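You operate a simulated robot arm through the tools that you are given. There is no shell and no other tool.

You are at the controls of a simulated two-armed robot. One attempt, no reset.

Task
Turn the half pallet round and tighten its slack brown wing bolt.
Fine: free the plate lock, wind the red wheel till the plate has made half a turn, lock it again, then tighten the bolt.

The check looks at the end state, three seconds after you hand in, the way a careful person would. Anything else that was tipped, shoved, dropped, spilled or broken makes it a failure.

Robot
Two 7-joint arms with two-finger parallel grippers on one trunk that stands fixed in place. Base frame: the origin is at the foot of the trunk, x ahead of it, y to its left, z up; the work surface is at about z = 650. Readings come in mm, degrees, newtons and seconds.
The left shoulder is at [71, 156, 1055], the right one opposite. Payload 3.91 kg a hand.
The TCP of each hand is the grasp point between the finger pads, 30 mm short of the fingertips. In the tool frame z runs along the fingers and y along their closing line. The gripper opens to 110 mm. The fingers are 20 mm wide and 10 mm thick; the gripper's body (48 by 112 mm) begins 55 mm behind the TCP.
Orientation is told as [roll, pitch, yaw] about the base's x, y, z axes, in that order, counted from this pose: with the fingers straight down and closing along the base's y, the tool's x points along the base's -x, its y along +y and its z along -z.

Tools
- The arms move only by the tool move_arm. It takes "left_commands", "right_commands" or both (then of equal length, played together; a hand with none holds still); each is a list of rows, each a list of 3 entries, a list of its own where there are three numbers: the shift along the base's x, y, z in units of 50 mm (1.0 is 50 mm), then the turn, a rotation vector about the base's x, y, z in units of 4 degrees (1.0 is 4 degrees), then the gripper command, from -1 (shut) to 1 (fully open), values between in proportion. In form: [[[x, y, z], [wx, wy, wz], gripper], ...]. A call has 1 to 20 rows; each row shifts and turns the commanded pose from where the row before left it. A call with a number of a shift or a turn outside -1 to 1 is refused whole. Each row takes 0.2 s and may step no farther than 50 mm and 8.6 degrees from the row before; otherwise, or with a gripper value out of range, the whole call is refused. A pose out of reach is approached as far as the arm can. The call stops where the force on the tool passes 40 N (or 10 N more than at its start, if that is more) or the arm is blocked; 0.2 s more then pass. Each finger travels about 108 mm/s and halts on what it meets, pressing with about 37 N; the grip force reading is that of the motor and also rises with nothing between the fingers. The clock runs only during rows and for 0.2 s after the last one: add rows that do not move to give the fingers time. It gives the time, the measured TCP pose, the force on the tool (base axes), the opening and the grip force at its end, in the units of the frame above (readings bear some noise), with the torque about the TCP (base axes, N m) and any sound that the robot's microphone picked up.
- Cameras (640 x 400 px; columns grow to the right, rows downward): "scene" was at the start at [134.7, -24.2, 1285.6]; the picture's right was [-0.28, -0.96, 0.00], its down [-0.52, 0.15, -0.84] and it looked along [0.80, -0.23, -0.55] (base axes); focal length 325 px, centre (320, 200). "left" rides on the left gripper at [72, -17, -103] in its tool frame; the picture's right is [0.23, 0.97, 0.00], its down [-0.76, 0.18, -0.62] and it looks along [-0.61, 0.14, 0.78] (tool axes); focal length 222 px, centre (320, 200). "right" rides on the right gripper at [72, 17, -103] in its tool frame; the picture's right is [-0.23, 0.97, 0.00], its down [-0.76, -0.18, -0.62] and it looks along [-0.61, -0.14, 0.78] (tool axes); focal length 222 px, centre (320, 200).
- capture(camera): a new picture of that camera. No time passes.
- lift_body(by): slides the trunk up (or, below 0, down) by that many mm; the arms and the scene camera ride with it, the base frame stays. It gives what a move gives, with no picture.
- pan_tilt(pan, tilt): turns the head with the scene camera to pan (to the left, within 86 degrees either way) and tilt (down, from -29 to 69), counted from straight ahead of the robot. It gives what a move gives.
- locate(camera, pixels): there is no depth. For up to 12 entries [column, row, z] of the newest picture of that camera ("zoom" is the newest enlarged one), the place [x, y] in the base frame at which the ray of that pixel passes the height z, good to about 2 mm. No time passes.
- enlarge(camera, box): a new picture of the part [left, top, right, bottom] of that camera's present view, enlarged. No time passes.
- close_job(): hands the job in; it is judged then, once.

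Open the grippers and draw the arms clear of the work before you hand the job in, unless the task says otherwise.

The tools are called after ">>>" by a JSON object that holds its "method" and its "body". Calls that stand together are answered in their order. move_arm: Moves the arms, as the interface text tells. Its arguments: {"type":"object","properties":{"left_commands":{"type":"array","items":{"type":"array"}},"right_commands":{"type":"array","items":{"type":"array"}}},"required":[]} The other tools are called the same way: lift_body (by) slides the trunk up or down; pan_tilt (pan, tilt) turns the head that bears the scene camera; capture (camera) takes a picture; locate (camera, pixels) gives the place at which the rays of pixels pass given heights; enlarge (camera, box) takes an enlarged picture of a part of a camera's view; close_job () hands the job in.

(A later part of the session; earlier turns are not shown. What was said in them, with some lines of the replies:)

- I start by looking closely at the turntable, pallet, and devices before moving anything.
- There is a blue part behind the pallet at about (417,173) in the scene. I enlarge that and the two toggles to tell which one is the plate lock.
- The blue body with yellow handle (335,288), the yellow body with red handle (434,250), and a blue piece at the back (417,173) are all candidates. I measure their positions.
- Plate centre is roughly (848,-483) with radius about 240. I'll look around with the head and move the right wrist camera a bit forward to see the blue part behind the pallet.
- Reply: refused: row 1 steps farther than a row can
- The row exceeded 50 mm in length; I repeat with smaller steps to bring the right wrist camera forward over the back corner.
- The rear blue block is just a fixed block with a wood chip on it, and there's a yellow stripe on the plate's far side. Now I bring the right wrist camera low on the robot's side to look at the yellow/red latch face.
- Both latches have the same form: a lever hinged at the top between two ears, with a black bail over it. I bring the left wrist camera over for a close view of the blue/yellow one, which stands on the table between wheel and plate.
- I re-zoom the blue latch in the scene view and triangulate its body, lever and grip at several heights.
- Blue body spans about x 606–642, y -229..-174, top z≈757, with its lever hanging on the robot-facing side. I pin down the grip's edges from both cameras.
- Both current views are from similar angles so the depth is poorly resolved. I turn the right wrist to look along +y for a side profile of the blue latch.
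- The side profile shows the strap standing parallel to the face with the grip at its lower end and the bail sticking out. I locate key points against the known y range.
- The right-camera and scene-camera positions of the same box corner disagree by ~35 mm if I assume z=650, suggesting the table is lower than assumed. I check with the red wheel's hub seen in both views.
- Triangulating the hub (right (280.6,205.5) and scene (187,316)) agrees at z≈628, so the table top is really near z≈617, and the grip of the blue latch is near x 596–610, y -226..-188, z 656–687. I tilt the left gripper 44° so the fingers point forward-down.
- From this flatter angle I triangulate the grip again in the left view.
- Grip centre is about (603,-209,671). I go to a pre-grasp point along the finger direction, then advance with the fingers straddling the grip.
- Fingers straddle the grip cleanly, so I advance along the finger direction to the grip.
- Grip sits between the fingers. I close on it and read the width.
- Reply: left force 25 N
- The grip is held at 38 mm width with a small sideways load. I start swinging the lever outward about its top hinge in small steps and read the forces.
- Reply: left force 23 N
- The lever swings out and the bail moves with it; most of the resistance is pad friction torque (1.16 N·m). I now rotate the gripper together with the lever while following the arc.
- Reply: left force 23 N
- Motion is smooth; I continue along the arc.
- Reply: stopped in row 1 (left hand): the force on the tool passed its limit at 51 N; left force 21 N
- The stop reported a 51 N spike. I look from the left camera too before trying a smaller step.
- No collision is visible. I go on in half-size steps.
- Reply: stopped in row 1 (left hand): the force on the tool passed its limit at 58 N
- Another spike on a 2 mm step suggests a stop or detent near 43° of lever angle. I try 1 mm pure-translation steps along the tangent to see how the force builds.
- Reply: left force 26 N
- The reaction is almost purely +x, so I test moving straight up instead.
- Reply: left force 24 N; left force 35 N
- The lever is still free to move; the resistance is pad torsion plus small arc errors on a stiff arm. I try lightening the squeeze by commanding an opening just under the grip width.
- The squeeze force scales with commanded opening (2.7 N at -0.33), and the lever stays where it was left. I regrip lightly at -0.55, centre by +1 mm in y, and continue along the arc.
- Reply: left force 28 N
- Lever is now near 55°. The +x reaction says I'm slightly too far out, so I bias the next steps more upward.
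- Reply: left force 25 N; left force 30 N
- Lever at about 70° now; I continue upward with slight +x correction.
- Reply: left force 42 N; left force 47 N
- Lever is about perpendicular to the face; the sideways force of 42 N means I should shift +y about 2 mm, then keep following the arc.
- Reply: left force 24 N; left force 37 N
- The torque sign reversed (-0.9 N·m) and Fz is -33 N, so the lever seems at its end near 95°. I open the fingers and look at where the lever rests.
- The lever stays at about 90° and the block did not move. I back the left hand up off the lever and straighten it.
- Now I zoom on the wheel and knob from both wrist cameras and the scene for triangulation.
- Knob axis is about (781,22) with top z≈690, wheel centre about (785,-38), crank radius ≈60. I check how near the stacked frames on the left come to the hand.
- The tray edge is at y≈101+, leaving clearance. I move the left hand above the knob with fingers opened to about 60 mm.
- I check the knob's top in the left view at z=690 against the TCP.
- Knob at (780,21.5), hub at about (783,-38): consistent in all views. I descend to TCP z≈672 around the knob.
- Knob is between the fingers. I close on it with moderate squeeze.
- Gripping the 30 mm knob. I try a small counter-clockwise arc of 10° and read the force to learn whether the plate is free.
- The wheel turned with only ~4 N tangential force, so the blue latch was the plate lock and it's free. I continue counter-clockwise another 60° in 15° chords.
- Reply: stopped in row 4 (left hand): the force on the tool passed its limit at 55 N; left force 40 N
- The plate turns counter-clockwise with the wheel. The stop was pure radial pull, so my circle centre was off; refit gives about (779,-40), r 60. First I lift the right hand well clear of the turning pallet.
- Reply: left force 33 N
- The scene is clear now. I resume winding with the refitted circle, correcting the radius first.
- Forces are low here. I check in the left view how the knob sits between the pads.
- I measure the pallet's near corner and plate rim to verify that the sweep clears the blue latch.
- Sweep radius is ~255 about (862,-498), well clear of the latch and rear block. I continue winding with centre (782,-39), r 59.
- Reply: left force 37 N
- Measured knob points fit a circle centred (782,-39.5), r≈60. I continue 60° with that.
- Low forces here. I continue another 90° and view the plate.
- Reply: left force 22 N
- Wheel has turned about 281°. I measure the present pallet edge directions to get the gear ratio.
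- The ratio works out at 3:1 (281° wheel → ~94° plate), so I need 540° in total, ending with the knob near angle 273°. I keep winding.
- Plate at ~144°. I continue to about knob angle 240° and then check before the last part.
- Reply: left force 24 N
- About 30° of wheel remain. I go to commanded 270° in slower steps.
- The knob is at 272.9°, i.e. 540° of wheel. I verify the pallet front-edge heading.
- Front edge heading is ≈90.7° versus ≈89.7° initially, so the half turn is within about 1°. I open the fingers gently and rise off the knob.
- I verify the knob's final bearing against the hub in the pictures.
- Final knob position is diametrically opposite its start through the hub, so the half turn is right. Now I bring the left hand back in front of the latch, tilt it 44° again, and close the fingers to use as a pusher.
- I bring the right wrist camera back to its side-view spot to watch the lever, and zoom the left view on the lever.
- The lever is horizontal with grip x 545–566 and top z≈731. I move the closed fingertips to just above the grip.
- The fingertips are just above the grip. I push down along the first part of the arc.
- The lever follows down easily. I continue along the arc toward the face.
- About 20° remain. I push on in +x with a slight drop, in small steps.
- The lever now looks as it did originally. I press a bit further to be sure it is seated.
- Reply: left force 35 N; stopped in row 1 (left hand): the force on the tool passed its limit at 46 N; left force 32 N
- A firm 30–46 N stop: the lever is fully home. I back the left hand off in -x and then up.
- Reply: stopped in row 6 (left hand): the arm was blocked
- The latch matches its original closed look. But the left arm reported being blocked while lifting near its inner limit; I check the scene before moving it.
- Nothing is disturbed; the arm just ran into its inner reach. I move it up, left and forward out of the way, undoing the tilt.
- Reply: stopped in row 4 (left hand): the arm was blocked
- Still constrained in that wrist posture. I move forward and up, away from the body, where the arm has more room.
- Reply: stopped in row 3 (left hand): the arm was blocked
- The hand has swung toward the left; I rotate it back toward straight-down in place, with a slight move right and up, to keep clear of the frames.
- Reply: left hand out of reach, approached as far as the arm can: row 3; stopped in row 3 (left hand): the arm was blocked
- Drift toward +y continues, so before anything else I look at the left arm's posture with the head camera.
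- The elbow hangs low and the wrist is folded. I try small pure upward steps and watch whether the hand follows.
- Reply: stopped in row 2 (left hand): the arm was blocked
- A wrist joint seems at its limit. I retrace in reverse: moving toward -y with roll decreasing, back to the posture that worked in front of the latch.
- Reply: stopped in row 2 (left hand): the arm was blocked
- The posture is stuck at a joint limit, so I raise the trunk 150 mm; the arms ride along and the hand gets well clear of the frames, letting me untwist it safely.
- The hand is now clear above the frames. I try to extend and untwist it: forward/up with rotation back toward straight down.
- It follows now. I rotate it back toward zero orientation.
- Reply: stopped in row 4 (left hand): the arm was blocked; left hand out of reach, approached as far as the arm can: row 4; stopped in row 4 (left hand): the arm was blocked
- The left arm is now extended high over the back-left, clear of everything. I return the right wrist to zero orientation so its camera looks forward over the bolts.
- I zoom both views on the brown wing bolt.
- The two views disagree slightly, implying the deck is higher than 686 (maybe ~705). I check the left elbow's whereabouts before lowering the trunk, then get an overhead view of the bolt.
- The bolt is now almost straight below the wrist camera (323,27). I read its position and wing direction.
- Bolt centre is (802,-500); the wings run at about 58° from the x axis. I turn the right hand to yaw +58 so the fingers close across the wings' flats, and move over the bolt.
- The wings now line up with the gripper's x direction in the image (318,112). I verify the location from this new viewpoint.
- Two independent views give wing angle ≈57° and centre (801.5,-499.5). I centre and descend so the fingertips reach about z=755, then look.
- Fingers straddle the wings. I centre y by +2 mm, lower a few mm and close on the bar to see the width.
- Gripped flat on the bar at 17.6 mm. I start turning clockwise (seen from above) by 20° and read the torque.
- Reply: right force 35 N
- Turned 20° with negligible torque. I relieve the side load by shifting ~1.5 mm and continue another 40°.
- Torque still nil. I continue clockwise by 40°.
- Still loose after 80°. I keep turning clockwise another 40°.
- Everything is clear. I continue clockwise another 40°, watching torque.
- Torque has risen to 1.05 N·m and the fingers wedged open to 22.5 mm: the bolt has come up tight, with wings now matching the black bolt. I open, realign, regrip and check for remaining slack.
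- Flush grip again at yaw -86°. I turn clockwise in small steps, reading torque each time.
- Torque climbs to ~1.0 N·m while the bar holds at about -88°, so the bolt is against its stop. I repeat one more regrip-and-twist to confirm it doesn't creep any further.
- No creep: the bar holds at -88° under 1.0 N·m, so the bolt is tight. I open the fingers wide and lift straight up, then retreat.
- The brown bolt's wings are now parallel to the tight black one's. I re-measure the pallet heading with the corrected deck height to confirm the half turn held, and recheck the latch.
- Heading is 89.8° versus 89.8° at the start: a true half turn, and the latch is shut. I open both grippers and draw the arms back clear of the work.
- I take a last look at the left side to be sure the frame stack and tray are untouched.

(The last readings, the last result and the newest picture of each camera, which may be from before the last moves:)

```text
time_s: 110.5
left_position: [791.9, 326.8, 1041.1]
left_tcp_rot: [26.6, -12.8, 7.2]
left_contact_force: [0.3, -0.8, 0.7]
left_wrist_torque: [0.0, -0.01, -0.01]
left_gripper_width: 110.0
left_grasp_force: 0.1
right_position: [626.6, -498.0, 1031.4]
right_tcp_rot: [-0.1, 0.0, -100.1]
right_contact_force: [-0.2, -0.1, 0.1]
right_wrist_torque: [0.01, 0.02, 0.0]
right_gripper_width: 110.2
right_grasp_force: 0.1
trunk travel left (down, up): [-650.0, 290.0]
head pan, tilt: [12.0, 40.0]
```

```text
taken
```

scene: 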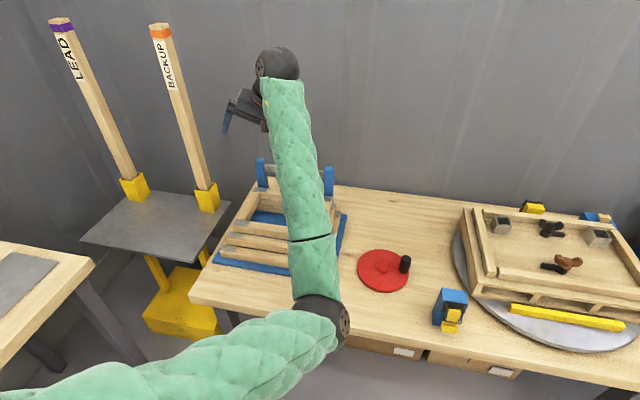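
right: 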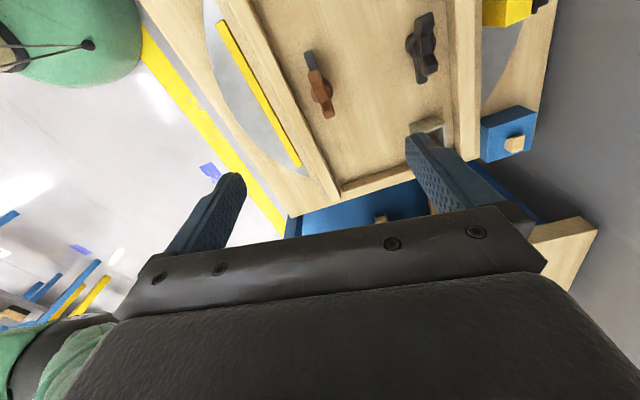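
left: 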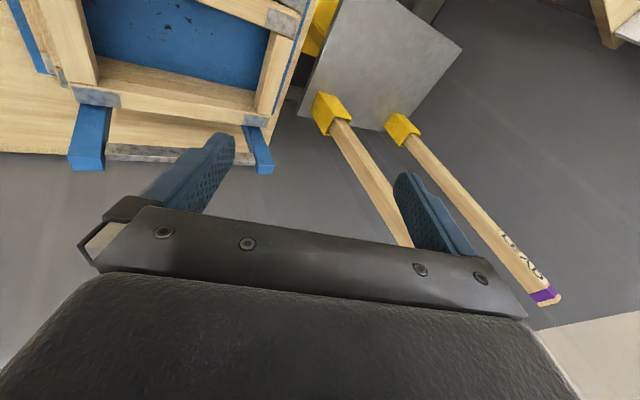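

Frames, tray and poles stand undisturbed. The pallet is turned half round, the latch is shut, the brown bolt is tight, and both grippers are open and clear, so I hand in.

>>> {"method": "close_job", "body": {}}

```text
The job is handed in.
```

I turned the half pallet half round, locked the plate again and tightened the brown wing bolt. The job is handed in. I have not seen the check's result.

- **Plate:** I swung the blue latch's yellow lever out, which freed the wheel, and wound it one and a half turns counter-clockwise. The pallet's front edge then read 89.8°, the same as at the start, so I take the half turn as good to about half a degree.
- **Lock:** I pushed the lever back down to a firm stop and it looks as it did at the start. I did not test it by trying to turn the wheel again.
- **Bolt:** I turned the brown bolt clockwise by about 145° until it stopped. It did not move further when I twisted it again with about 1.0 N·m, and its wings now line up with the black bolt's.
- **Left arm:** While backing off from the latch, the left arm ran into a reach limit and swung towards the frame stack. I raised the trunk 150 mm to free it. No contact force showed on the hand, and the frames, tray and poles look undisturbed.

Both grippers are open. The right hand is drawn back from the pallet and the left is parked high above the frame stack. I left the trunk 150 mm above its starting height.
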